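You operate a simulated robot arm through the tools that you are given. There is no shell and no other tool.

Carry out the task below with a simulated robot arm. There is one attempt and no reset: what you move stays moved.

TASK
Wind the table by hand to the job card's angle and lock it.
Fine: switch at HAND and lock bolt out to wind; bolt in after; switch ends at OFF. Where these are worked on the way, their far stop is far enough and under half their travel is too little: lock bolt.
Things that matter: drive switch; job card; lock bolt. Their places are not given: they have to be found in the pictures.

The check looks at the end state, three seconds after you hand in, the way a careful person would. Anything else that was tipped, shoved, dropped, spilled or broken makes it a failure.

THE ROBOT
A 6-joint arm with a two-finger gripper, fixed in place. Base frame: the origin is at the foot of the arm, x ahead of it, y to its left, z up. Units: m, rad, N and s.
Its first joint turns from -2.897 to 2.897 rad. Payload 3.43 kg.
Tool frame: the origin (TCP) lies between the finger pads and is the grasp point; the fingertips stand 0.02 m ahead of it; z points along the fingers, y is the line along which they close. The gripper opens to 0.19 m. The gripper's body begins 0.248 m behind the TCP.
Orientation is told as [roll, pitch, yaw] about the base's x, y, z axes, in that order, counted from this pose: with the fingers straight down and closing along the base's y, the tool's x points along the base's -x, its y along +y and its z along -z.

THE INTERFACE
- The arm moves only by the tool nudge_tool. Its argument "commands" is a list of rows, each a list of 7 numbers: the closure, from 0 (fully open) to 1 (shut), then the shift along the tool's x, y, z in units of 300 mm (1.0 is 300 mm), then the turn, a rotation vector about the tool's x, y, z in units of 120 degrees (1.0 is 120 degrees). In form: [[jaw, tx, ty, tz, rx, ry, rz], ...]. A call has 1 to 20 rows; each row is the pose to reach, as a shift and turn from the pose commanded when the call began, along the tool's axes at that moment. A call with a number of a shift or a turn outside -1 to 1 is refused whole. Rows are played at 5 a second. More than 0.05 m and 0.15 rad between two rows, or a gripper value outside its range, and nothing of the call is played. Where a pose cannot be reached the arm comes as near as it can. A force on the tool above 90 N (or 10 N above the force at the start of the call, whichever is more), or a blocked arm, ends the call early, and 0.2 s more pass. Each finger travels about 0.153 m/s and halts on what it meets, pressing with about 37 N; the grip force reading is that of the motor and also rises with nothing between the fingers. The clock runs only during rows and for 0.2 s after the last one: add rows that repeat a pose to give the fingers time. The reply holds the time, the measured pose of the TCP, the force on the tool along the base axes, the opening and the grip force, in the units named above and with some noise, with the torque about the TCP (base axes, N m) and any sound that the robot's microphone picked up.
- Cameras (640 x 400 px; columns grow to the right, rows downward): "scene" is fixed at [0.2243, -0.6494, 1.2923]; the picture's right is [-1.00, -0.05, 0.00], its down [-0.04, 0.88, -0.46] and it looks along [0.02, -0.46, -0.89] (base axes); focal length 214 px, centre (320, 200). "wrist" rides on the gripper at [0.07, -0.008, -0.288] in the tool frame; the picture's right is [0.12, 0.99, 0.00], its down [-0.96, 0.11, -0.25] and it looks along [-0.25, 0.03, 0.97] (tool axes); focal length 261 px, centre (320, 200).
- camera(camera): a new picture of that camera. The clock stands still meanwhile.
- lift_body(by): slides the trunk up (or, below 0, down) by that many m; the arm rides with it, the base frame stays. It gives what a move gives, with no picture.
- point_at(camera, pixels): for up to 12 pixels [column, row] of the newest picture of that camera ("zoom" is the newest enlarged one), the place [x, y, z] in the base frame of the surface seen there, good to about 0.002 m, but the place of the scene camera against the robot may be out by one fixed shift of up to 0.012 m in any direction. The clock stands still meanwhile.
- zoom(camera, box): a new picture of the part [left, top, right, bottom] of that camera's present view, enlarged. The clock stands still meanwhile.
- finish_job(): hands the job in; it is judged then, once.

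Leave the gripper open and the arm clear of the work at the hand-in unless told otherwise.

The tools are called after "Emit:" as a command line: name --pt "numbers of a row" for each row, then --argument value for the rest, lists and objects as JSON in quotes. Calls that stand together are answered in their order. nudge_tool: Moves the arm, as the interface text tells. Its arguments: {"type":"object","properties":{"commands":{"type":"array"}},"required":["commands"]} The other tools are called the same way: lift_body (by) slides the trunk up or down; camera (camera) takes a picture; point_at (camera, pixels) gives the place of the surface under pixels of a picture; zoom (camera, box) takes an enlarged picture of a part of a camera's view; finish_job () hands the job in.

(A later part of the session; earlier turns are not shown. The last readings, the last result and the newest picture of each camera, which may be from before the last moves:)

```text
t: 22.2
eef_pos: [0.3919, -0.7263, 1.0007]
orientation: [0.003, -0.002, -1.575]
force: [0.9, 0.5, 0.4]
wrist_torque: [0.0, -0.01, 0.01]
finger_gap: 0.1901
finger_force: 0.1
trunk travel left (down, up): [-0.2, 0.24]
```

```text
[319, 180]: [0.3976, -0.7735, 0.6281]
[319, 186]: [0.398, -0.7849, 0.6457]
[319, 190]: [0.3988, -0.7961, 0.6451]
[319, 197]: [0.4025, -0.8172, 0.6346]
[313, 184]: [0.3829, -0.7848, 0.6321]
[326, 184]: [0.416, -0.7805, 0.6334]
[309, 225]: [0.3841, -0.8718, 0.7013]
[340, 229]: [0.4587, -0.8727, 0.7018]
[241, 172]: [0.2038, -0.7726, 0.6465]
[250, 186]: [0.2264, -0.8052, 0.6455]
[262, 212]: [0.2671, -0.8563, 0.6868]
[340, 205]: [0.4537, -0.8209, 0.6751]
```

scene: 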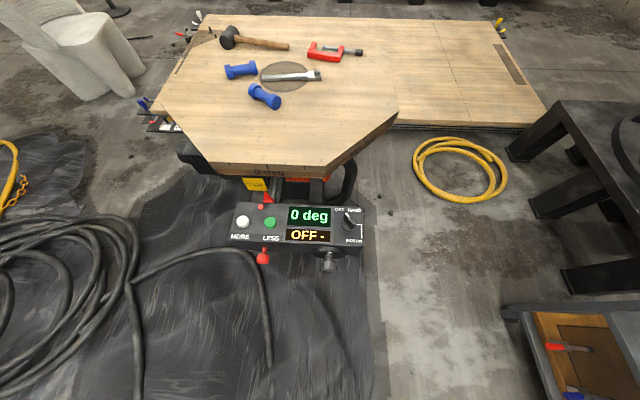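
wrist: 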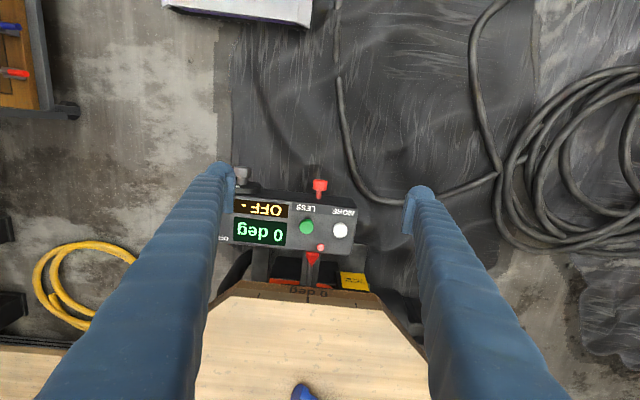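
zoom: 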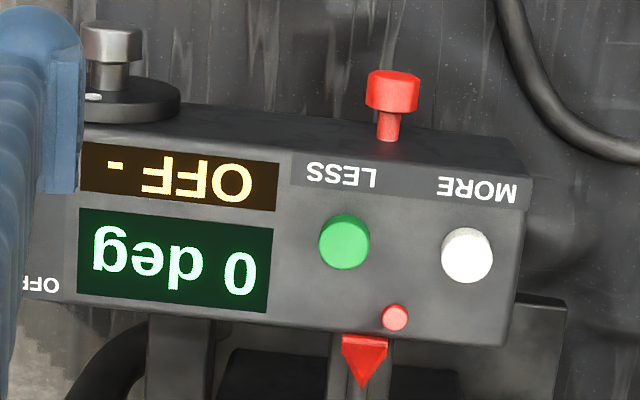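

The bolt knob is centred at about (0.3995, -0.785, 0.630), 33 mm across. I'll go down to it: first above, then lower.

Emit:
nudge_tool --pt "0 -0.033 0.004 0.139 0 0 0" --pt "0 -0.066 0.008 0.278 0 0 0" --pt "0 -0.099 0.012 0.417 0 0 0" --pt "0 -0.132 0.016 0.556 0 0 0" --pt "0 -0.165 0.02 0.695 0 0 0" --pt "0 -0.196 0.025 0.833 0 0 0" --pt "0 -0.196 0.025 0.833 0 0 0"

Emit:
camera --camera "wrist"

Emit:
camera --camera "scene"

```text
t: 23.8
eef_pos: [0.3977, -0.7858, 0.7517]
orientation: [0.003, -0.002, -1.573]
force: [-0.1, 0.1, 0.4]
wrist_torque: [0.05, 0.02, 0.04]
finger_gap: 0.1899
finger_force: 0.1
trunk travel left (down, up): [-0.2, 0.24]
```

```text
taken
```

wrist: 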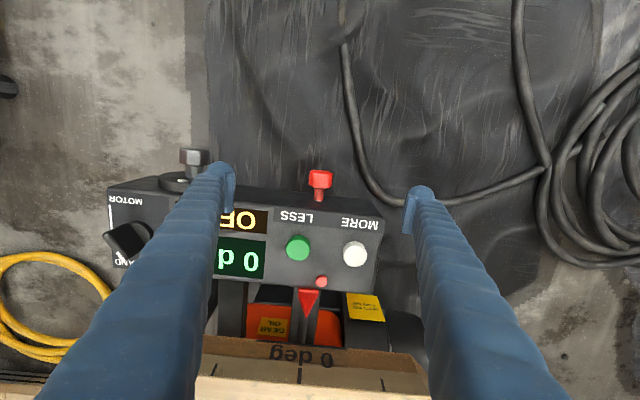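

```text
taken
```

scene: 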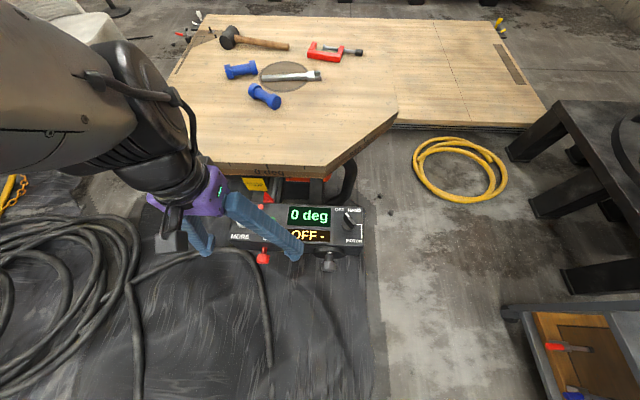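

I'll refine the bolt position from this closer view.

Emit:
point_at --camera "wrist" --pixels '[[320, 180], [310, 180], [331, 180], [320, 187], [320, 173], [320, 196], [193, 158], [187, 170]]'

```text
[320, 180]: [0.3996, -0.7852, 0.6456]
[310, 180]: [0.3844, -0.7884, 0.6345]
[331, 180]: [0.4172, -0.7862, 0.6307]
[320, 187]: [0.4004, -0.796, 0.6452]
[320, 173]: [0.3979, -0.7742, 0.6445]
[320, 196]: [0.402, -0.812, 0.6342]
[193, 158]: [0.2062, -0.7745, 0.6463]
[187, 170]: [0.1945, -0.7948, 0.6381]
```

Descend to z 0.631 with the bolt knob between the fingers, and close.

Emit:
nudge_tool --pt "0 0.001 0.004 0.1 0 0 0" --pt "0 0.003 0.007 0.2 0 0 0" --pt "0 0.004 0.007 0.3 0 0 0" --pt "0 0.004 0.007 0.403 0 0 0" --pt "0 0.004 0.007 0.403 0 0 0" --pt "0.5 0.004 0.007 0.403 0 0 0" --pt "0.75 0.004 0.007 0.403 0 0 0" --pt "1 0.004 0.007 0.403 0 0 0" --pt "1 0.004 0.007 0.403 0 0 0" --pt "1 0.004 0.007 0.403 0 0 0"

Emit:
camera --camera "wrist"

```text
t: 26.0
eef_pos: [0.3999, -0.7827, 0.6308]
orientation: [0.003, -0.002, -1.572]
force: [-10.9, -1.4, -1.1]
wrist_torque: [-0.08, 0.07, 0.08]
finger_gap: 0.034
finger_force: 44.9
trunk travel left (down, up): [-0.2, 0.24]
```

```text
taken
```

wrist: 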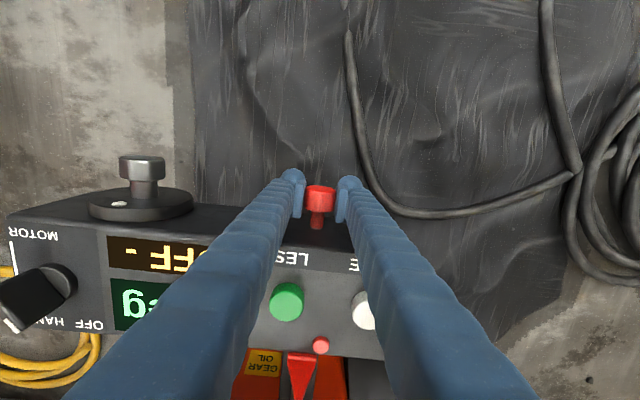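

Gripped (gap 34 mm). Now pull the bolt out towards +y slowly.

Emit:
nudge_tool --pt "1 0.015 -0.002 0 0 0 0" --pt "1 0.03 -0.002 0 0 0 0" --pt "1 0.045 -0.002 0 0 0 0" --pt "1 0.06 -0.002 0 0 0 0" --pt "1 0.075 -0.002 0 0 0 0" --pt "1 0.075 -0.002 0 0 0 0"

Emit:
zoom --camera "wrist" --box '[240, 140, 400, 260]'

```text
t: 27.4
eef_pos: [0.3988, -0.7592, 0.6316]
orientation: [0.001, 0.001, -1.574]
force: [-16.9, 0.6, -14.4]
wrist_torque: [-0.07, 0.02, 0.09]
finger_gap: 0.0336
finger_force: 45.7
trunk travel left (down, up): [-0.2, 0.24]
```

```text
3.33 times, centred on (320, 200) of wrist
```

zoom: 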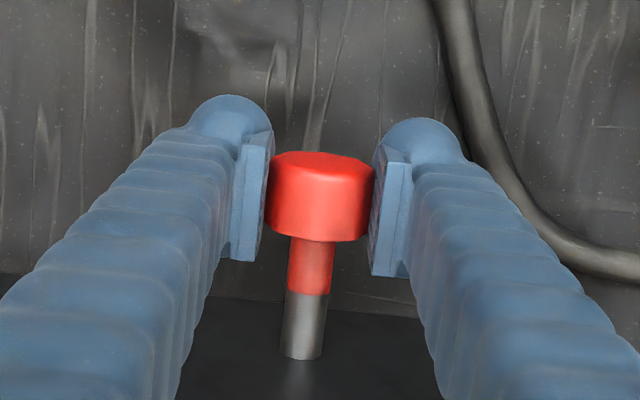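

The bolt is coming out (bare shaft visible). Continue pulling until the stop.

Emit:
nudge_tool --pt "1 0.012 -0.003 0 0 0 0" --pt "1 0.024 -0.003 0 0 0 0" --pt "1 0.036 -0.003 0 0 0 0" --pt "1 0.048 -0.003 0 0 0 0" --pt "1 0.048 -0.003 0 0 0 0"

Emit:
zoom --camera "wrist" --box '[240, 140, 400, 260]'

```text
t: 28.6
eef_pos: [0.3996, -0.7533, 0.6309]
orientation: [0.006, -0.007, -1.574]
force: [-20.4, -49.1, -32.3]
wrist_torque: [-0.31, 0.01, 0.25]
finger_gap: 0.0338
finger_force: 45.0
trunk travel left (down, up): [-0.2, 0.24]
```

```text
3.33 times, centred on (320, 200) of wrist
```

zoom: 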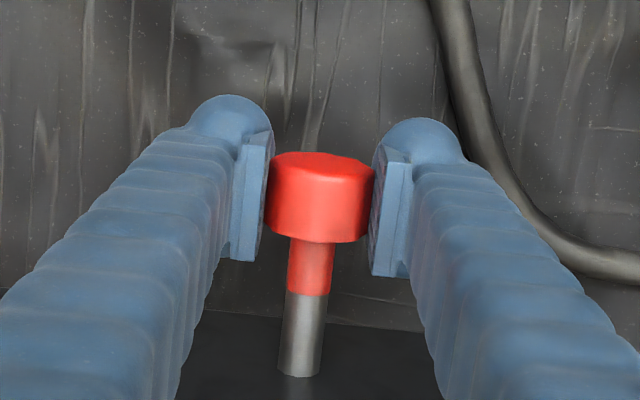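

The bolt stopped after ~30 mm of travel (49 N), so it is fully out. I ease off, open, and rise to look.

Emit:
nudge_tool --pt "1 -0.022 0 0 0 0 0" --pt "0.6 -0.022 0 0 0 0 0" --pt "0.4 -0.022 0 0 0 0 0" --pt "0.2 -0.022 0 0 0 0 0" --pt "0 -0.022 0 -0.1 0 0 0" --pt "0 -0.022 0 -0.25 0 0 0" --pt "0 -0.022 0 -0.4 0 0 0" --pt "0 -0.022 0 -0.5 0 0 0" --pt "0 -0.022 0 -0.5 0 0 0"

Emit:
camera --camera "wrist"

Emit:
zoom --camera "scene" --box '[230, 150, 380, 290]'

```text
t: 30.6
eef_pos: [0.3986, -0.7529, 0.7822]
orientation: [0.001, -0.003, -1.572]
force: [-0.6, 0.1, 0.3]
wrist_torque: [-0.04, 0.02, 0.03]
finger_gap: 0.1902
finger_force: 0.0
trunk travel left (down, up): [-0.2, 0.24]
```

```text
taken
```

wrist: 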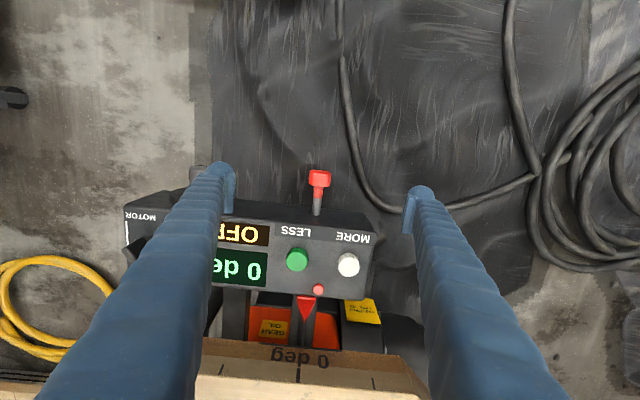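

```text
2.86 times, centred on (305, 220) of scene
```

zoom: 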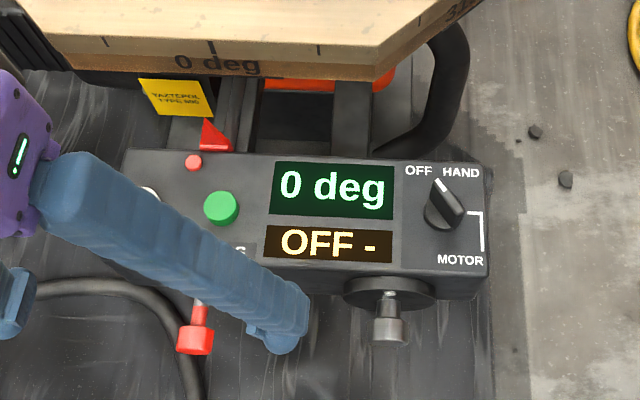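

The bolt stays out. Next the switch: move up and over it to look from above.

Emit:
nudge_tool --pt "0 0 0 -0.15 0 0 0" --pt "0 -0.04 -0.12 -0.25 0 0 0" --pt "0 -0.1 -0.25 -0.35 0 0 0" --pt "0 -0.16 -0.38 -0.46 0 0 0" --pt "0 -0.22 -0.52 -0.46 0 0 0" --pt "0 -0.28 -0.66 -0.46 0 0 0" --pt "0 -0.32 -0.79 -0.46 0 0 0" --pt "0 -0.357 -0.842 -0.46 0 0 0" --pt "0 -0.357 -0.842 -0.46 0 0 0"

Emit:
camera --camera "wrist"

Emit:
zoom --camera "wrist" --box '[250, 120, 410, 280]'

```text
refused: row 3 steps farther than a row can; nothing moved
```

```text
taken
```

wrist: 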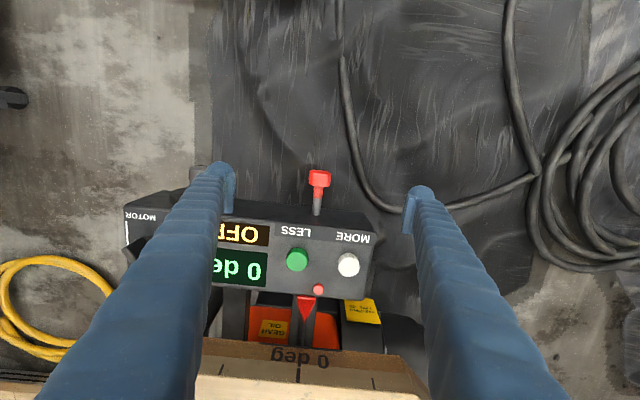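

```text
2.50 times, centred on (330, 200) of wrist
```

zoom: 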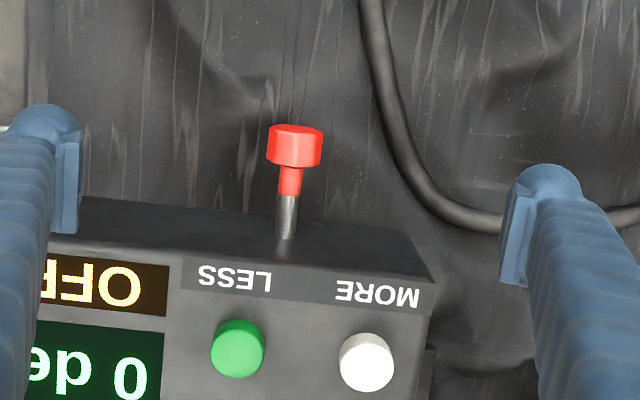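

The step was too large and nothing moved. I'll resend with smaller steps.

Emit:
nudge_tool --pt "0 0 0 -0.15 0 0 0" --pt "0 -0.03 -0.09 -0.25 0 0 0" --pt "0 -0.07 -0.19 -0.34 0 0 0" --pt "0 -0.12 -0.29 -0.42 0 0 0" --pt "0 -0.17 -0.41 -0.46 0 0 0" --pt "0 -0.22 -0.53 -0.46 0 0 0" --pt "0 -0.27 -0.65 -0.46 0 0 0" --pt "0 -0.32 -0.76 -0.46 0 0 0" --pt "0 -0.357 -0.842 -0.46 0 0 0" --pt "0 -0.357 -0.842 -0.46 0 0 0"

Emit:
camera --camera "wrist"

Emit:
zoom --camera "wrist" --box '[250, 120, 410, 280]'

```text
t: 32.8
eef_pos: [0.1444, -0.858, 0.9193]
orientation: [0.003, 0.0, -1.574]
force: [1.0, -0.1, -0.5]
wrist_torque: [0.05, 0.0, 0.0]
finger_gap: 0.1901
finger_force: 0.1
trunk travel left (down, up): [-0.2, 0.24]
```

```text
taken
```

wrist: 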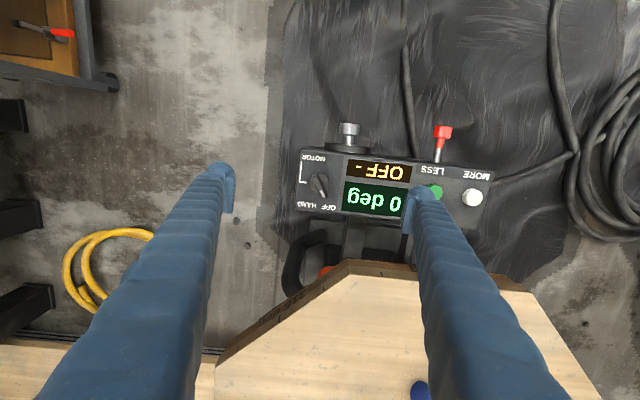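

```text
2.50 times, centred on (330, 200) of wrist
```

zoom: 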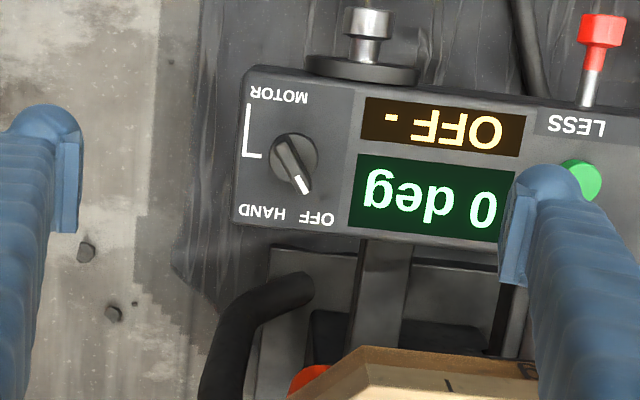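

I'll measure the knob's bar: pointer end, tail end, base, label positions.

Emit:
zoom --camera "wrist" --box '[295, 145, 345, 220]'

Emit:
point_at --camera "wrist" --pixels '[[324, 195], [322, 191], [313, 176], [317, 183], [314, 181], [320, 183], [332, 207], [307, 205], [308, 158], [300, 182], [311, 186], [327, 180]]'

```text
5.33 times, centred on (320, 182) of wrist
```

zoom: 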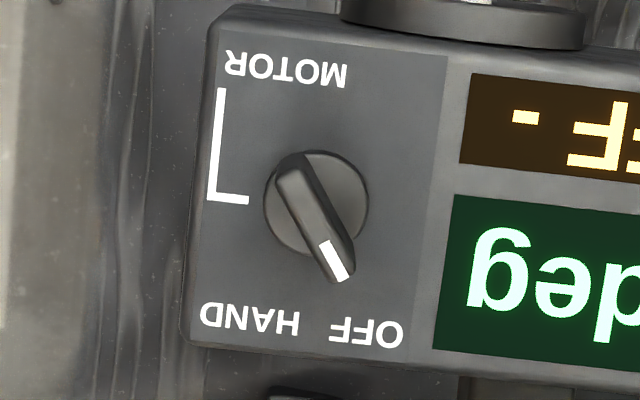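

```text
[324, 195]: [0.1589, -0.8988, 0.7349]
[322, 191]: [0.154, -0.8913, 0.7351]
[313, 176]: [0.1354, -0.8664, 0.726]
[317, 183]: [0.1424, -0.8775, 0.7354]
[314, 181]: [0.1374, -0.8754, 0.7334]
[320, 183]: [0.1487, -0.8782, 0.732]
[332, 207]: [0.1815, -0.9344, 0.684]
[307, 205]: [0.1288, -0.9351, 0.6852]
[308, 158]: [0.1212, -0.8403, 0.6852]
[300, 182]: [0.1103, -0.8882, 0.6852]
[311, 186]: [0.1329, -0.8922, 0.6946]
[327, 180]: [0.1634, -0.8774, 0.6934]
```

The bar points at OFF (36° from -y towards +x), knob centre ≈ (0.147, -0.883), top z 0.735. I'll turn the tool so the fingers close across the bar, narrow the jaws and stop just above.

Emit:
nudge_tool --pt "0.2 -0.017 0.002 0.08 0 0 -0.06" --pt "0.4 -0.034 0.004 0.16 0 0 -0.12" --pt "0.6 -0.05 0.006 0.24 0 0 -0.18" --pt "0.68 -0.067 0.008 0.32 0 0 -0.24" --pt "0.68 -0.084 0.009 0.398 0 0 -0.3" --pt "0.68 -0.084 0.009 0.398 0 0 -0.3"

Emit:
camera --camera "wrist"

Emit:
zoom --camera "wrist" --box '[260, 130, 380, 230]'

```text
t: 34.2
eef_pos: [0.1492, -0.8851, 0.7989]
orientation: [0.001, -0.003, -0.945]
force: [-0.1, -0.5, 0.0]
wrist_torque: [0.06, -0.01, 0.04]
finger_gap: 0.0608
finger_force: 0.1
trunk travel left (down, up): [-0.2, 0.24]
```

```text
taken
```

wrist: 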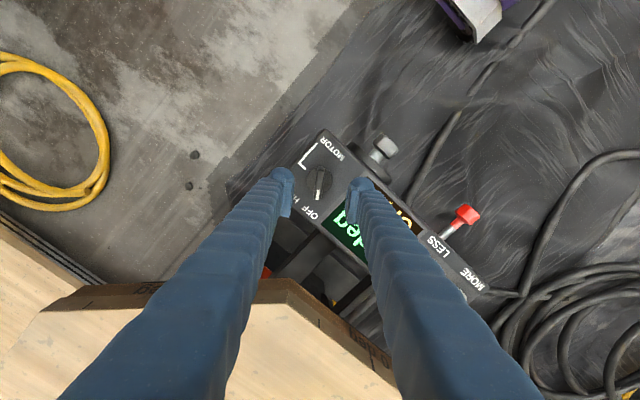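

```text
4.00 times, centred on (320, 180) of wrist
```

zoom: 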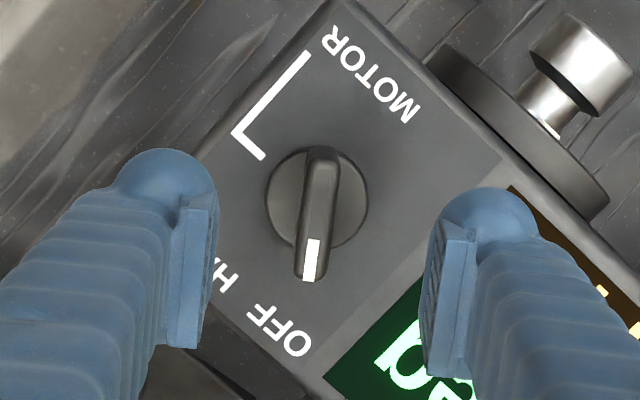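

Bar looks aligned with the finger pads. I'll recheck its position.

Emit:
point_at --camera "wrist" --pixels '[[317, 197], [318, 190], [319, 182], [319, 175], [315, 186], [321.5, 186], [309, 179], [330, 179]]'

```text
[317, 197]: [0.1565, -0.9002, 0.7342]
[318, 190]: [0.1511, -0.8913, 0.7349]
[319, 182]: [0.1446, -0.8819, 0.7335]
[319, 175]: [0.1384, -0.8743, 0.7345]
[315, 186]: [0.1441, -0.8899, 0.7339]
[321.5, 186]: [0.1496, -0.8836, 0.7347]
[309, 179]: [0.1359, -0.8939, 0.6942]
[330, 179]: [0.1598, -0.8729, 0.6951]
```

Axis at ≈ (0.147, -0.8845). Descend to z≈0.725 and close on the bar.

Emit:
nudge_tool --pt "0.68 0 -0.004 0.1 0 0 0" --pt "0.68 0 -0.004 0.18 0 0 0" --pt "0.68 0 -0.004 0.245 0 0 0" --pt "0.68 0 -0.004 0.245 0 0 0" --pt "0.85 0 -0.004 0.245 0 0 0" --pt "1 0 -0.004 0.245 0 0 0" --pt "1 0 -0.004 0.245 0 0 0" --pt "1 0 -0.004 0.245 0 0 0"

Emit:
zoom --camera "wrist" --box '[260, 130, 380, 230]'

```text
t: 36.0
eef_pos: [0.1489, -0.8862, 0.7281]
orientation: [-0.001, -0.004, -0.944]
force: [0.5, -0.7, 0.1]
wrist_torque: [-0.05, -0.05, -0.57]
finger_gap: 0.0107
finger_force: 44.5
trunk travel left (down, up): [-0.2, 0.24]
```

```text
4.00 times, centred on (320, 180) of wrist
```

zoom: 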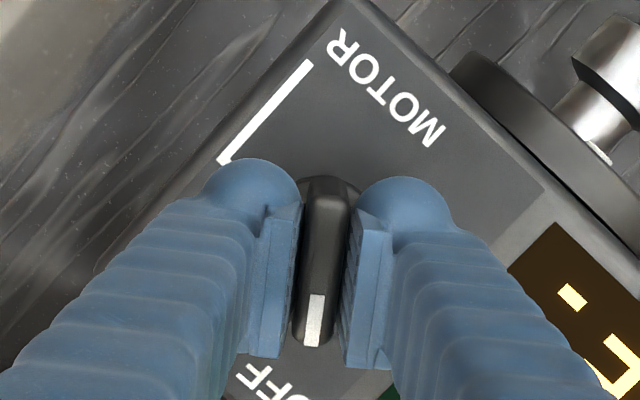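

Gripped (10.7 mm). Turn clockwise (towards HAND) by 45° first, then check the display.

Emit:
nudge_tool --pt "1 0 0 0 0 0 0.06" --pt "1 0 0 0 0 0 0.12" --pt "1 0 0 0 0 0 0.18" --pt "1 0 0 0 0 0 0.24" --pt "1 0 0 0 0 0 0.3" --pt "1 0 0 0 0 0 0.375" --pt "1 0 0 0 0 0 0.375"

Emit:
zoom --camera "scene" --box '[230, 150, 380, 290]'

Emit:
camera --camera "wrist"

```text
refused: row 6 steps farther than a row can; nothing moved
```

```text
2.86 times, centred on (305, 220) of scene
```

zoom: 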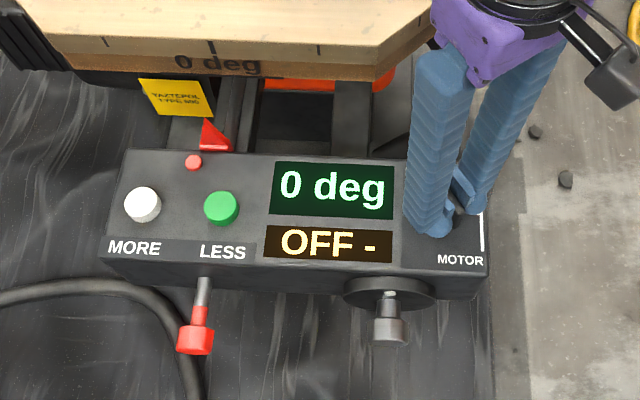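

```text
taken
```

wrist: 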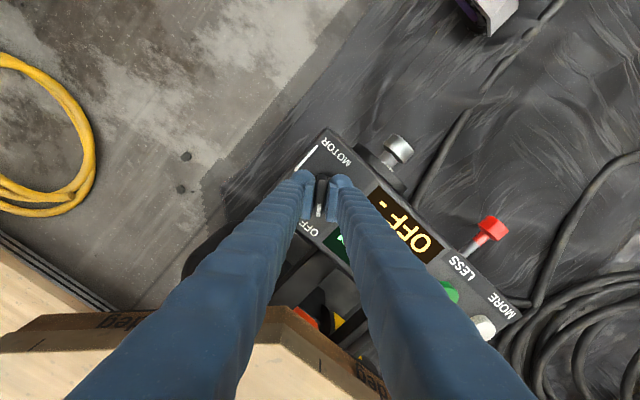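

The last step was slightly too big; resend with even 0.055 steps.

Emit:
nudge_tool --pt "1 0 0 0 0 0 0.055" --pt "1 0 0 0 0 0 0.11" --pt "1 0 0 0 0 0 0.165" --pt "1 0 0 0 0 0 0.22" --pt "1 0 0 0 0 0 0.275" --pt "1 0 0 0 0 0 0.33" --pt "1 0 0 0 0 0 0.375" --pt "1 0 0 0 0 0 0.375"

Emit:
zoom --camera "scene" --box '[230, 150, 380, 290]'

Emit:
camera --camera "wrist"

```text
t: 37.8
eef_pos: [0.1491, -0.8867, 0.7278]
orientation: [0.004, -0.005, -1.733]
force: [-10.0, -5.1, 6.4]
wrist_torque: [-0.17, 0.11, 0.02]
finger_gap: 0.0109
finger_force: 44.5
trunk travel left (down, up): [-0.2, 0.24]
```

```text
2.86 times, centred on (305, 220) of scene
```

zoom: 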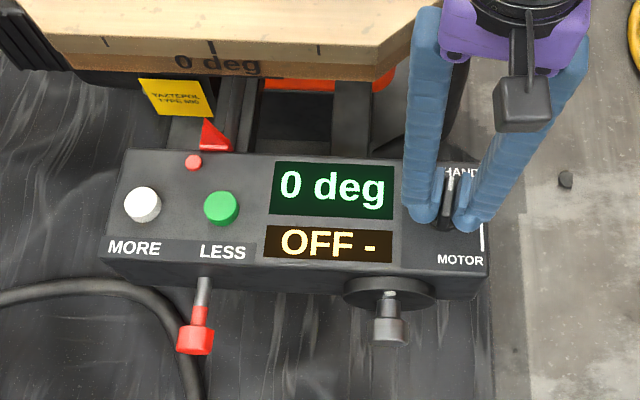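

```text
taken
```

wrist: 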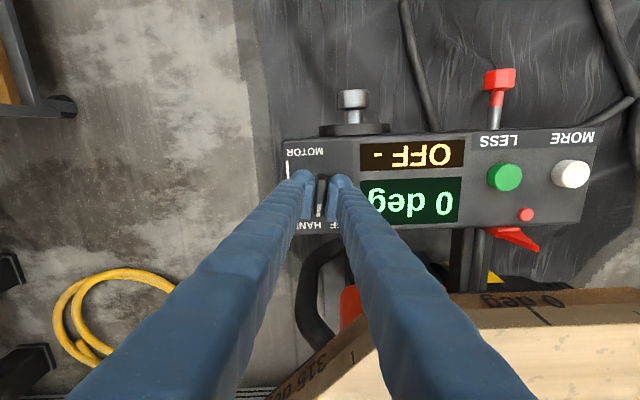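

Still OFF at 45°; turn another 15°.

Emit:
nudge_tool --pt "1 0 0 0 0 0 0.045" --pt "1 0 0 0 0 0 0.09" --pt "1 0 0 0 0 0 0.125" --pt "1 0 0 0 0 0 0.125"

Emit:
zoom --camera "scene" --box '[230, 150, 380, 290]'

Emit:
zoom --camera "wrist" --box '[260, 130, 380, 230]'

```text
t: 38.8
eef_pos: [0.1474, -0.8867, 0.7272]
orientation: [0.004, -0.001, -1.993]
force: [-11.7, -5.7, 9.5]
wrist_torque: [-0.05, 0.1, 0.02]
finger_gap: 0.0109
finger_force: 44.8
trunk travel left (down, up): [-0.2, 0.24]
```

```text
2.86 times, centred on (305, 220) of scene
```

zoom: 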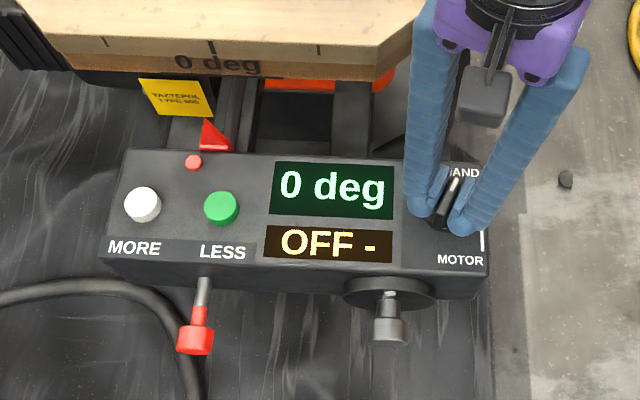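

```text
4.00 times, centred on (320, 180) of wrist
```

zoom: 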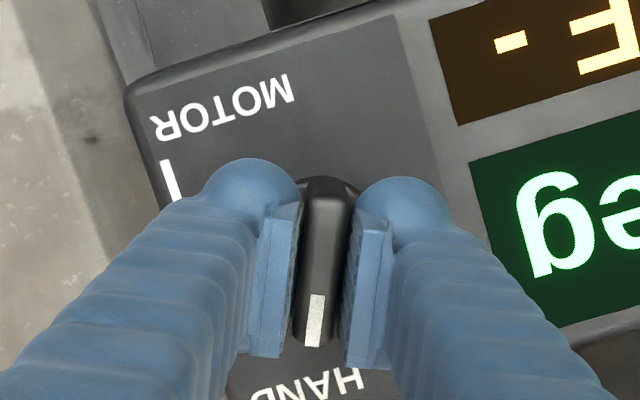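

The pointer is now near the HAND label but the display still shows OFF. Turn 8° more and check.

Emit:
nudge_tool --pt "1 0 0 0 0 0 0.035" --pt "1 0 0 0 0 0 0.067" --pt "1 0 0 0 0 0 0.067" --pt "1 0 0 0 0 0 0.067"

Emit:
zoom --camera "scene" --box '[230, 150, 380, 290]'

```text
t: 39.8
eef_pos: [0.1464, -0.8859, 0.727]
orientation: [0.004, -0.001, -2.132]
force: [-13.6, -5.7, 14.1]
wrist_torque: [-0.02, 0.12, 0.0]
finger_gap: 0.0108
finger_force: 43.7
trunk travel left (down, up): [-0.2, 0.24]
```

```text
2.86 times, centred on (305, 220) of scene
```

zoom: 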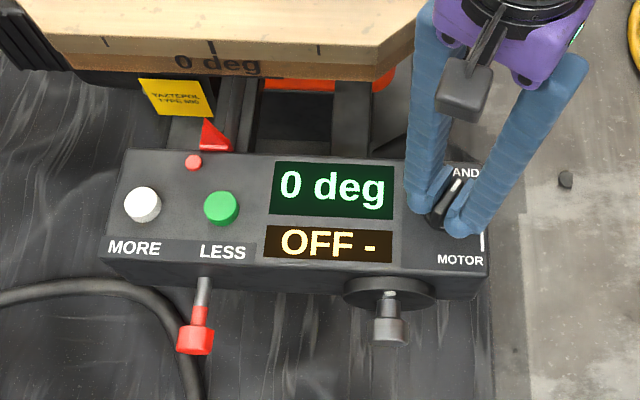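

Still OFF. I'll release the knob here, rise a little and see where it rests.

Emit:
nudge_tool --pt "0.8 0 0 0 0 0 0.067" --pt "0.68 0 0 0 0 0 0" --pt "0.68 0 0 -0.1 0 0 0" --pt "0.68 0 0 -0.25 0 0 0" --pt "0.68 0 0 -0.25 0 0 0"

Emit:
zoom --camera "scene" --box '[230, 150, 380, 290]'

Emit:
camera --camera "wrist"

Emit:
zoom --camera "wrist" --box '[260, 130, 380, 230]'

```text
t: 41.0
eef_pos: [0.1494, -0.8869, 0.8031]
orientation: [0.004, -0.001, -2.132]
force: [0.2, 0.7, 0.9]
wrist_torque: [-0.14, 0.0, -0.01]
finger_gap: 0.0608
finger_force: 0.2
trunk travel left (down, up): [-0.2, 0.24]
```

```text
2.86 times, centred on (305, 220) of scene
```

zoom: 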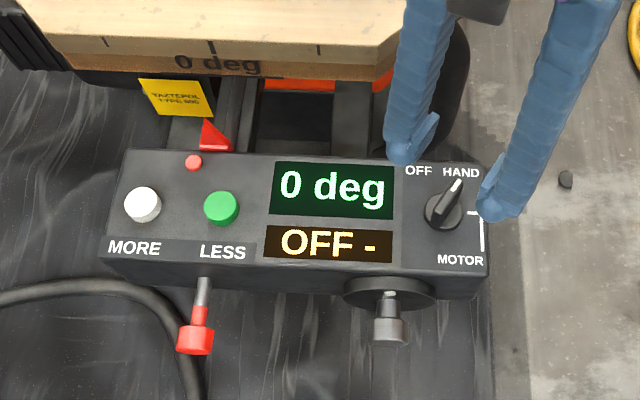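

```text
taken
```

wrist: 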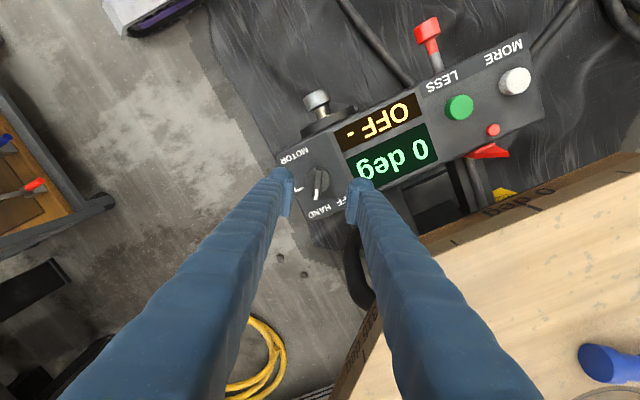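

```text
4.00 times, centred on (320, 180) of wrist
```

zoom: 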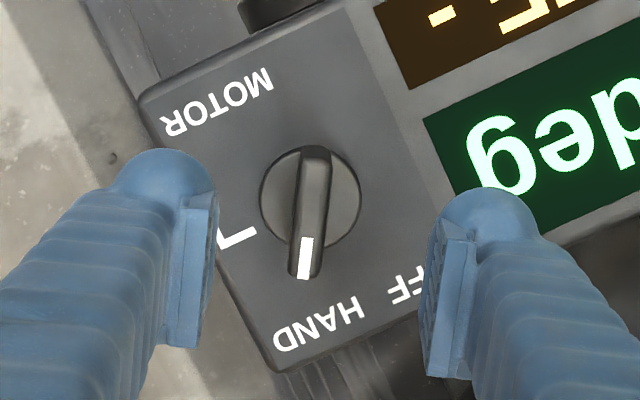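

The pointer lies about 8° past the HAND label's centre (OFF was dead-centre on its label). I'll regrip and bring it back 8°.

Emit:
nudge_tool --pt "0.68 0 0 0.12 0 0 0" --pt "0.68 0 0 0.25 0 0 0" --pt "0.68 0 0 0.25 0 0 0" --pt "0.85 0 0 0.25 0 0 0" --pt "1 0 0 0.25 0 0 0" --pt "1 0 0 0.25 0 0 0" --pt "1 0 0 0.25 0 0 -0.035" --pt "1 0 0 0.25 0 0 -0.067" --pt "1 0 0 0.25 0 0 -0.067"

Emit:
zoom --camera "scene" --box '[230, 150, 380, 290]'

```text
t: 43.0
eef_pos: [0.1469, -0.8857, 0.7275]
orientation: [0.003, 0.001, -1.991]
force: [-19.6, 14.4, -2.0]
wrist_torque: [0.35, 0.09, 0.04]
finger_gap: 0.0113
finger_force: 44.1
trunk travel left (down, up): [-0.2, 0.24]
```

```text
2.86 times, centred on (305, 220) of scene
```

zoom: 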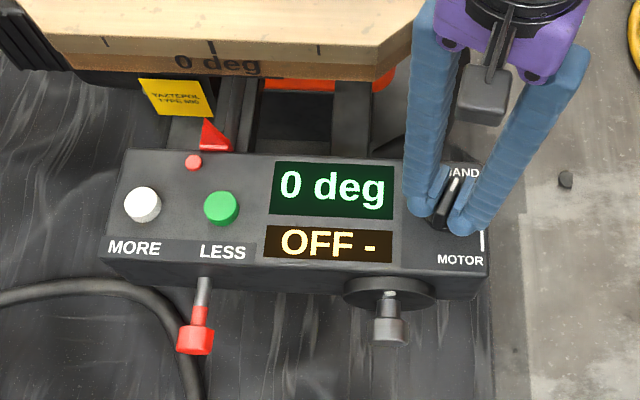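

Release again and check the resting angle and display.

Emit:
nudge_tool --pt "0.85 0 0 0 0 0 0" --pt "0.68 0 0 0 0 0 0" --pt "0.68 0 0 -0.1 0 0 0" --pt "0.68 0 0 -0.25 0 0 0" --pt "0.68 0 0 -0.38 0 0 0" --pt "0.68 0 0 -0.38 0 0 0"

Emit:
zoom --camera "wrist" --box '[260, 130, 380, 230]'

Emit:
zoom --camera "scene" --box '[230, 150, 380, 290]'

```text
t: 44.4
eef_pos: [0.1485, -0.8851, 0.8394]
orientation: [0.005, -0.002, -1.991]
force: [0.0, -0.2, 0.6]
wrist_torque: [-0.05, 0.02, -0.02]
finger_gap: 0.0609
finger_force: 0.0
trunk travel left (down, up): [-0.2, 0.24]
```

```text
4.00 times, centred on (320, 180) of wrist
```

zoom: 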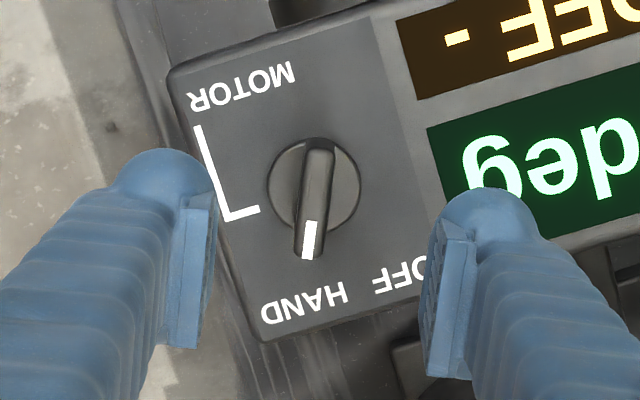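

```text
2.86 times, centred on (305, 220) of scene
```

zoom: 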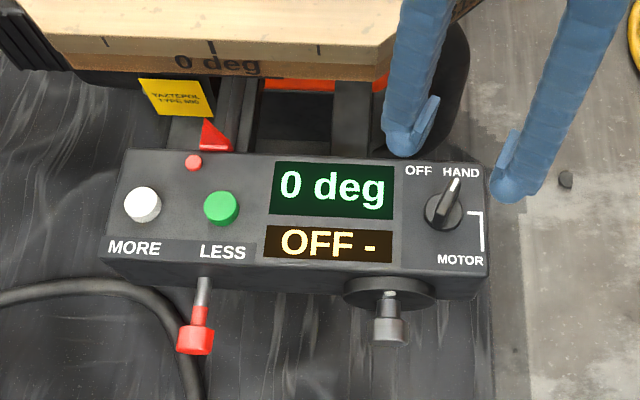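

The pointer now sits on the HAND label. Now the hand wheel: measure it from here.

Emit:
camera --camera "wrist"

Emit:
zoom --camera "wrist" --box '[270, 70, 370, 160]'

```text
taken
```

wrist: 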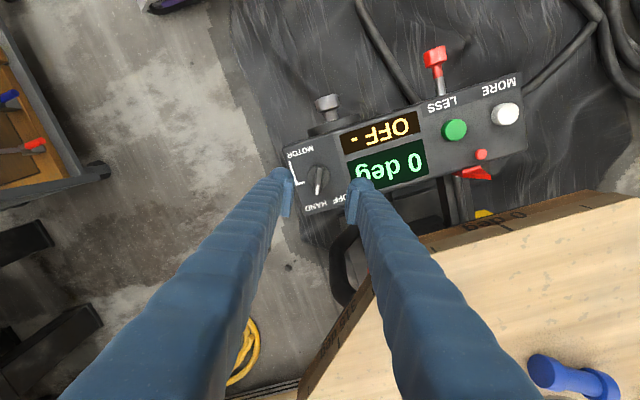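

```text
4.44 times, centred on (320, 115) of wrist
```

zoom: 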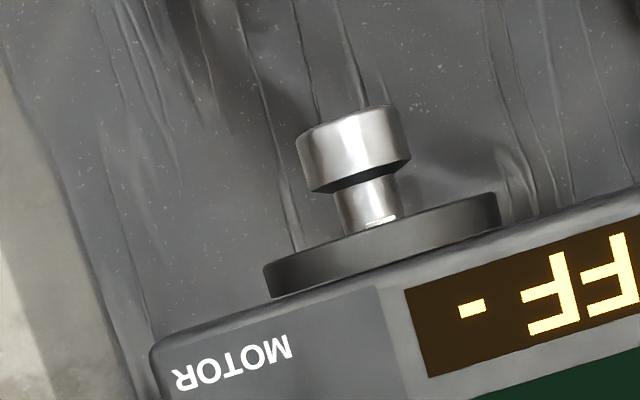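

Emit:
point_at --camera "wrist" --pixels '[[327, 104], [317, 104], [338.5, 104], [326, 97], [329, 112], [331, 118], [309, 132], [359, 118], [334, 119.5], [334, 126], [320, 130], [350, 121]]'

```text
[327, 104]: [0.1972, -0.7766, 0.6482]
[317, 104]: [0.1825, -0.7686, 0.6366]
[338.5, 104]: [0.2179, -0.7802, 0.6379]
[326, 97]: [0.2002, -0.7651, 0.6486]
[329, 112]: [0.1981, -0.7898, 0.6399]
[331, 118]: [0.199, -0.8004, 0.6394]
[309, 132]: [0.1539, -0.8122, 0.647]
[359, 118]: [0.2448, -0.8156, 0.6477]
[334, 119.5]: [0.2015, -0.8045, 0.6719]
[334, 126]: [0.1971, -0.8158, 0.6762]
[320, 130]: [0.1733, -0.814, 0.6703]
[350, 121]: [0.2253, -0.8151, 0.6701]
```

The wheel knob is central: axis at (0.200, y, 0.630), head 36 mm across, y from -0.79 to -0.763. I'll turn it with the tool pointing horizontally along -y. First rise, move in front and turn yaw back to 0.

Emit:
nudge_tool --pt "0.5 0 0 -0.1 0 0 -0.06" --pt "0.5 0.04 -0.005 -0.2 0 0 -0.125" --pt "0.5 0.09 -0.01 -0.3 0 0 -0.19" --pt "0.5 0.14 -0.017 -0.367 0 0 -0.255" --pt "0.5 0.19 -0.023 -0.367 0 0 -0.32" --pt "0.5 0.24 -0.029 -0.367 0 0 -0.385" --pt "0.5 0.29 -0.035 -0.367 0 0 -0.45" --pt "0.5 0.34 -0.041 -0.367 0 0 -0.515" --pt "0.5 0.39 -0.047 -0.367 0 0 -0.58" --pt "0.5 0.44 -0.053 -0.367 0 0 -0.645" --pt "0.5 0.49 -0.059 -0.367 0 0 -0.71" --pt "0.5 0.53 -0.064 -0.367 0 0 -0.775" --pt "0.5 0.572 -0.068 -0.367 0 0 -0.84" --pt "0.5 0.572 -0.068 -0.367 0 0 -0.9" --pt "0.5 0.572 -0.068 -0.367 0 0 -0.951"

```text
t: 47.6
eef_pos: [0.2005, -0.7222, 0.95]
orientation: [-0.001, -0.005, 0.001]
force: [-0.3, -0.4, -0.2]
wrist_torque: [0.03, -0.02, 0.01]
finger_gap: 0.095
finger_force: 0.1
trunk travel left (down, up): [-0.2, 0.24]
```

Now tilt the tool 90° to point along -y, ending at (0.2, -0.777, 0.87).

Emit:
nudge_tool --pt "0.5 0 -0.015 0.022 0.0625 0 0" --pt "0.5 0 -0.03 0.044 0.125 0 0" --pt "0.5 0 -0.045 0.066 0.1875 0 0" --pt "0.5 0 -0.06 0.088 0.25 0 0" --pt "0.5 0 -0.075 0.11 0.3125 0 0" --pt "0.5 0 -0.09 0.132 0.375 0 0" --pt "0.5 0 -0.105 0.154 0.4375 0 0" --pt "0.5 0 -0.12 0.176 0.5 0 0" --pt "0.5 0 -0.135 0.198 0.5625 0 0" --pt "0.5 0 -0.15 0.22 0.625 0 0" --pt "0.5 0 -0.165 0.244 0.6875 0 0" --pt "0.5 0 -0.183 0.267 0.75 0 0" --pt "0.5 0 -0.183 0.267 0.75 0 0"

Emit:
camera --camera "scene"

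Emit:
camera --camera "wrist"

```text
t: 50.4
eef_pos: [0.2032, -0.7791, 0.8711]
orientation: [-1.567, -0.003, -0.006]
force: [0.0, -0.7, -0.7]
wrist_torque: [-0.06, -0.01, -0.06]
finger_gap: 0.095
finger_force: 0.0
out of reach, approached as far as the arm can: row 3, 4, 5, 6, 12, 13
trunk travel left (down, up): [-0.2, 0.24]
```

```text
taken
```

scene: 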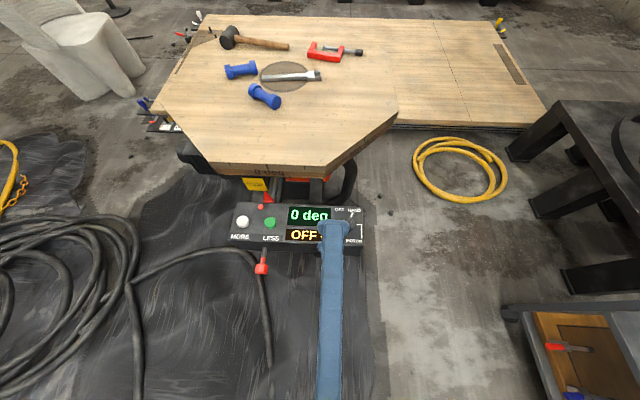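

```text
taken
```

wrist: 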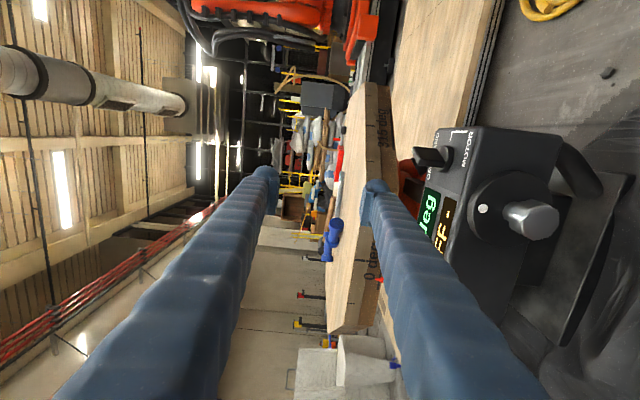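

The horizontal pose works. Next twist the tool -90° so the fingers straddle along x (camera on top), backing off 8 mm.

Emit:
nudge_tool --pt "0.5 0 0 -0.01 0 0 -0.0625" --pt "0.5 0 0 -0.02 0 0 -0.125" --pt "0.5 0 0 -0.027 0 0 -0.1875" --pt "0.5 0 0 -0.027 0 0 -0.25" --pt "0.5 0 0 -0.027 0 0 -0.3125" --pt "0.5 0 0 -0.027 0 0 -0.375" --pt "0.5 0 0 -0.027 0 0 -0.4375" --pt "0.5 0 0 -0.027 0 0 -0.5" --pt "0.5 0 0 -0.027 0 0 -0.5625" --pt "0.5 0 0 -0.027 0 0 -0.625" --pt "0.5 0 0 -0.027 0 0 -0.6875" --pt "0.5 0 0 -0.027 0 0 -0.75" --pt "0.5 0 0 -0.027 0 0 -0.75"

Emit:
camera --camera "wrist"

```text
t: 53.2
eef_pos: [0.2074, -0.7764, 0.8712]
orientation: [-0.278, 1.567, 1.287]
force: [-1.1, 0.1, 0.2]
wrist_torque: [0.0, -0.01, 0.01]
finger_gap: 0.0949
finger_force: 0.1
out of reach, approached as far as the arm can: row 2, 3, 4, 5, 6, 7, 8, 9, 10, 11, 12, 13
trunk travel left (down, up): [-0.2, 0.24]
```

```text
taken
```

wrist: 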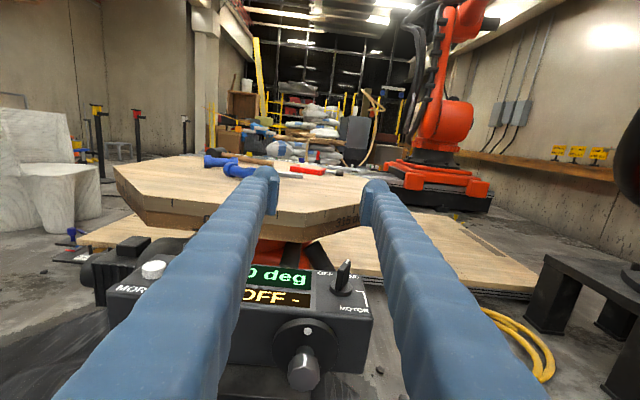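

Good view from above. Lower the trunk 0.15 m to bring the tool down toward the wheel.

Emit:
lift_body --by -0.15

Emit:
camera --camera "wrist"

Emit:
camera --camera "scene"

```text
t: 55.0
eef_pos: [0.2063, -0.7757, 0.7219]
orientation: [-0.637, 1.564, 0.927]
force: [-0.4, -0.5, -1.2]
wrist_torque: [0.03, -0.01, 0.0]
finger_gap: 0.0949
finger_force: 0.0
trunk travel left (down, up): [-0.05, 0.39]
```

```text
taken
```

wrist: 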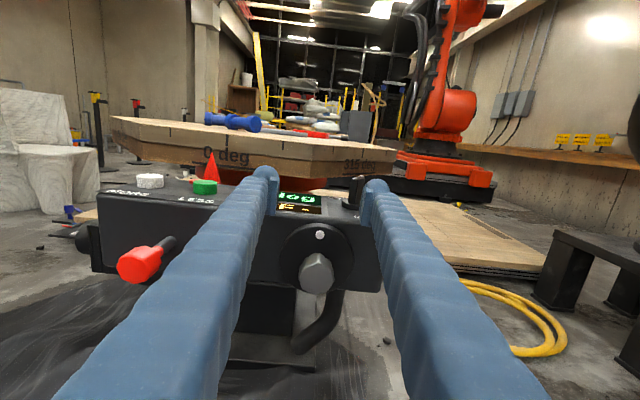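

```text
taken
```

scene: 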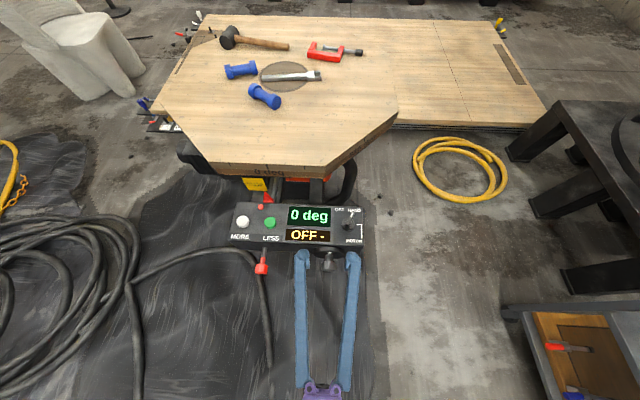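

I'll measure the wheel axis from this head-on view.

Emit:
zoom --camera "wrist" --box '[260, 190, 400, 310]'

Emit:
point_at --camera "wrist" --pixels '[[317, 277], [300, 272], [333, 272], [317, 260], [316, 292], [284, 257], [352, 254], [319, 234], [318, 226], [305, 287]]'

```text
3.33 times, centred on (330, 250) of wrist
```

zoom: 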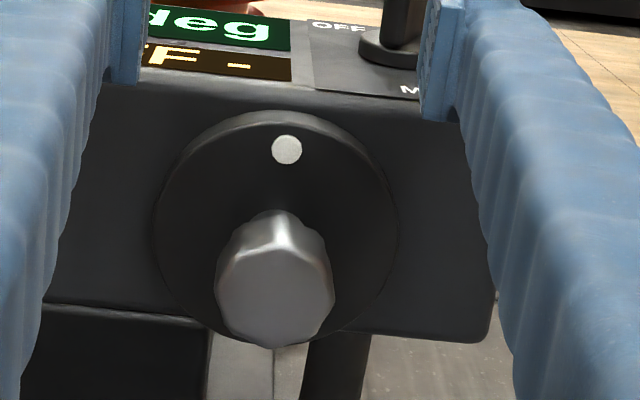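

```text
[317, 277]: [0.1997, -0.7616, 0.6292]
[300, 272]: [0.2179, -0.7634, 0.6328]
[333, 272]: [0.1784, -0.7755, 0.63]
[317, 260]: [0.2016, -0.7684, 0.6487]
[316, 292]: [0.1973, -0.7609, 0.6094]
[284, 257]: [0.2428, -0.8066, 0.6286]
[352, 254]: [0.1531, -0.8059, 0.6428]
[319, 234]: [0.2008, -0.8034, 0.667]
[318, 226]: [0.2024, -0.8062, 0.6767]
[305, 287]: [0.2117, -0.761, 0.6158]
```

Axis ≈ (0.199, 0.629), head front at y=-0.761. Move down so the fingers straddle the knob and check reach.

Emit:
nudge_tool --pt "0.5 -0.08 0.008 0 0 0 0" --pt "0.5 -0.16 0.016 0 0 0 0" --pt "0.5 -0.24 0.024 0 0 0 0" --pt "0.5 -0.308 0.024 0 0 0 0" --pt "0.5 -0.308 0.024 0 0 0 0"

Emit:
camera --camera "wrist"

```text
t: 56.1
eef_pos: [0.2002, -0.7771, 0.6294]
orientation: [-0.278, 1.561, 1.282]
force: [0.6, 0.3, -0.3]
wrist_torque: [0.01, 0.0, 0.02]
finger_gap: 0.0952
finger_force: 0.0
trunk travel left (down, up): [-0.05, 0.39]
```

```text
taken
```

wrist: 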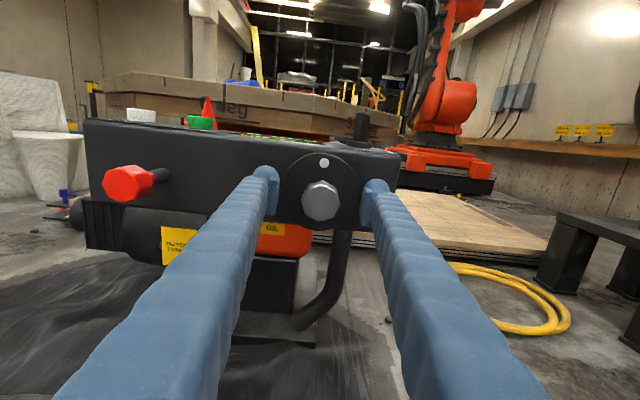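

The knob is between the fingers. Close on it and twist 30° clockwise (seen from the front) as a test.

Emit:
nudge_tool --pt "0.75 0 0 0 0 0 0" --pt "0.9 0 0 0 0 0 0" --pt "1 0 0 0 0 0 0" --pt "1 0 0 0 0 0 0" --pt "1 0 0 0 0 0 0" --pt "1 0 0 0 0 0 0.05" --pt "1 0 0 0 0 0 0.1" --pt "1 0 0 0 0 0 0.15" --pt "1 0 0 0 0 0 0.2" --pt "1 0 0 0 0 0 0.25" --pt "1 0 0 0 0 0 0.25"

Emit:
camera --camera "wrist"

Emit:
zoom --camera "scene" --box '[230, 150, 380, 290]'

```text
t: 58.5
eef_pos: [0.1982, -0.7769, 0.6291]
orientation: [-1.552, 1.043, 0.002]
force: [-28.2, 5.0, 3.6]
wrist_torque: [-0.1, 0.05, -0.2]
finger_gap: 0.0407
finger_force: 45.3
trunk travel left (down, up): [-0.05, 0.39]
```

```text
taken
```

wrist: 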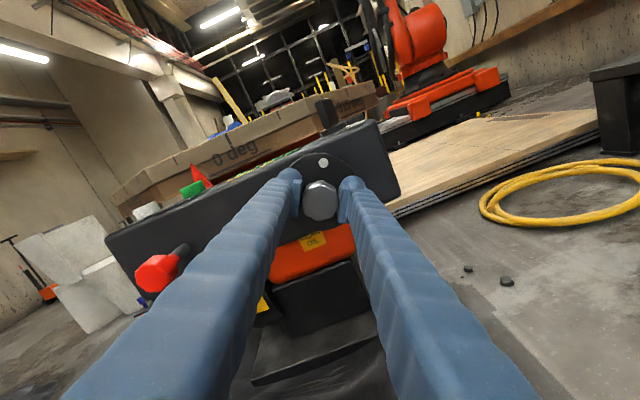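

```text
2.86 times, centred on (305, 220) of scene
```

zoom: 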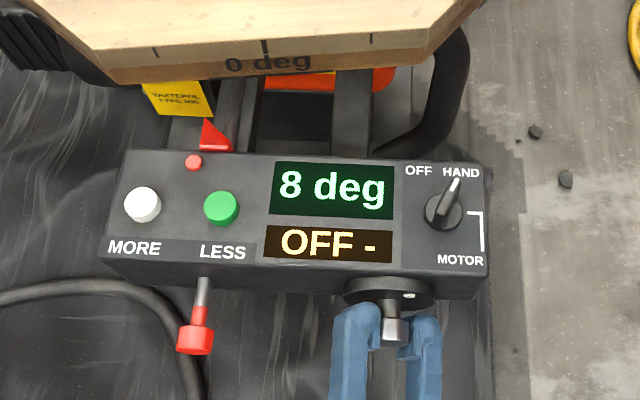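

30° of wheel gave about 8°; right direction (ratio ≈4:1). Turn another 28° and check.

Emit:
nudge_tool --pt "1 0.0017 0.003 0 0 0 0.04" --pt "1 0.0017 0.003 0 0 0 0.08" --pt "1 0.0017 0.003 0 0 0 0.12" --pt "1 0.0017 0.003 0 0 0 0.16" --pt "1 0.0017 0.003 0 0 0 0.2" --pt "1 0.0017 0.003 0 0 0 0.235" --pt "1 0.0017 0.003 0 0 0 0.235"

Emit:
zoom --camera "scene" --box '[230, 150, 380, 290]'

```text
t: 60.1
eef_pos: [0.1981, -0.7772, 0.6293]
orientation: [-1.556, 0.551, -0.004]
force: [-28.9, 12.6, -8.8]
wrist_torque: [0.05, 0.02, -0.14]
finger_gap: 0.0408
finger_force: 44.8
trunk travel left (down, up): [-0.05, 0.39]
```

```text
2.86 times, centred on (305, 220) of scene
```

zoom: 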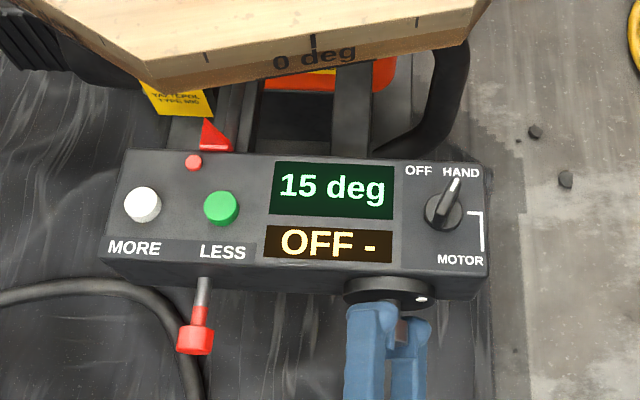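

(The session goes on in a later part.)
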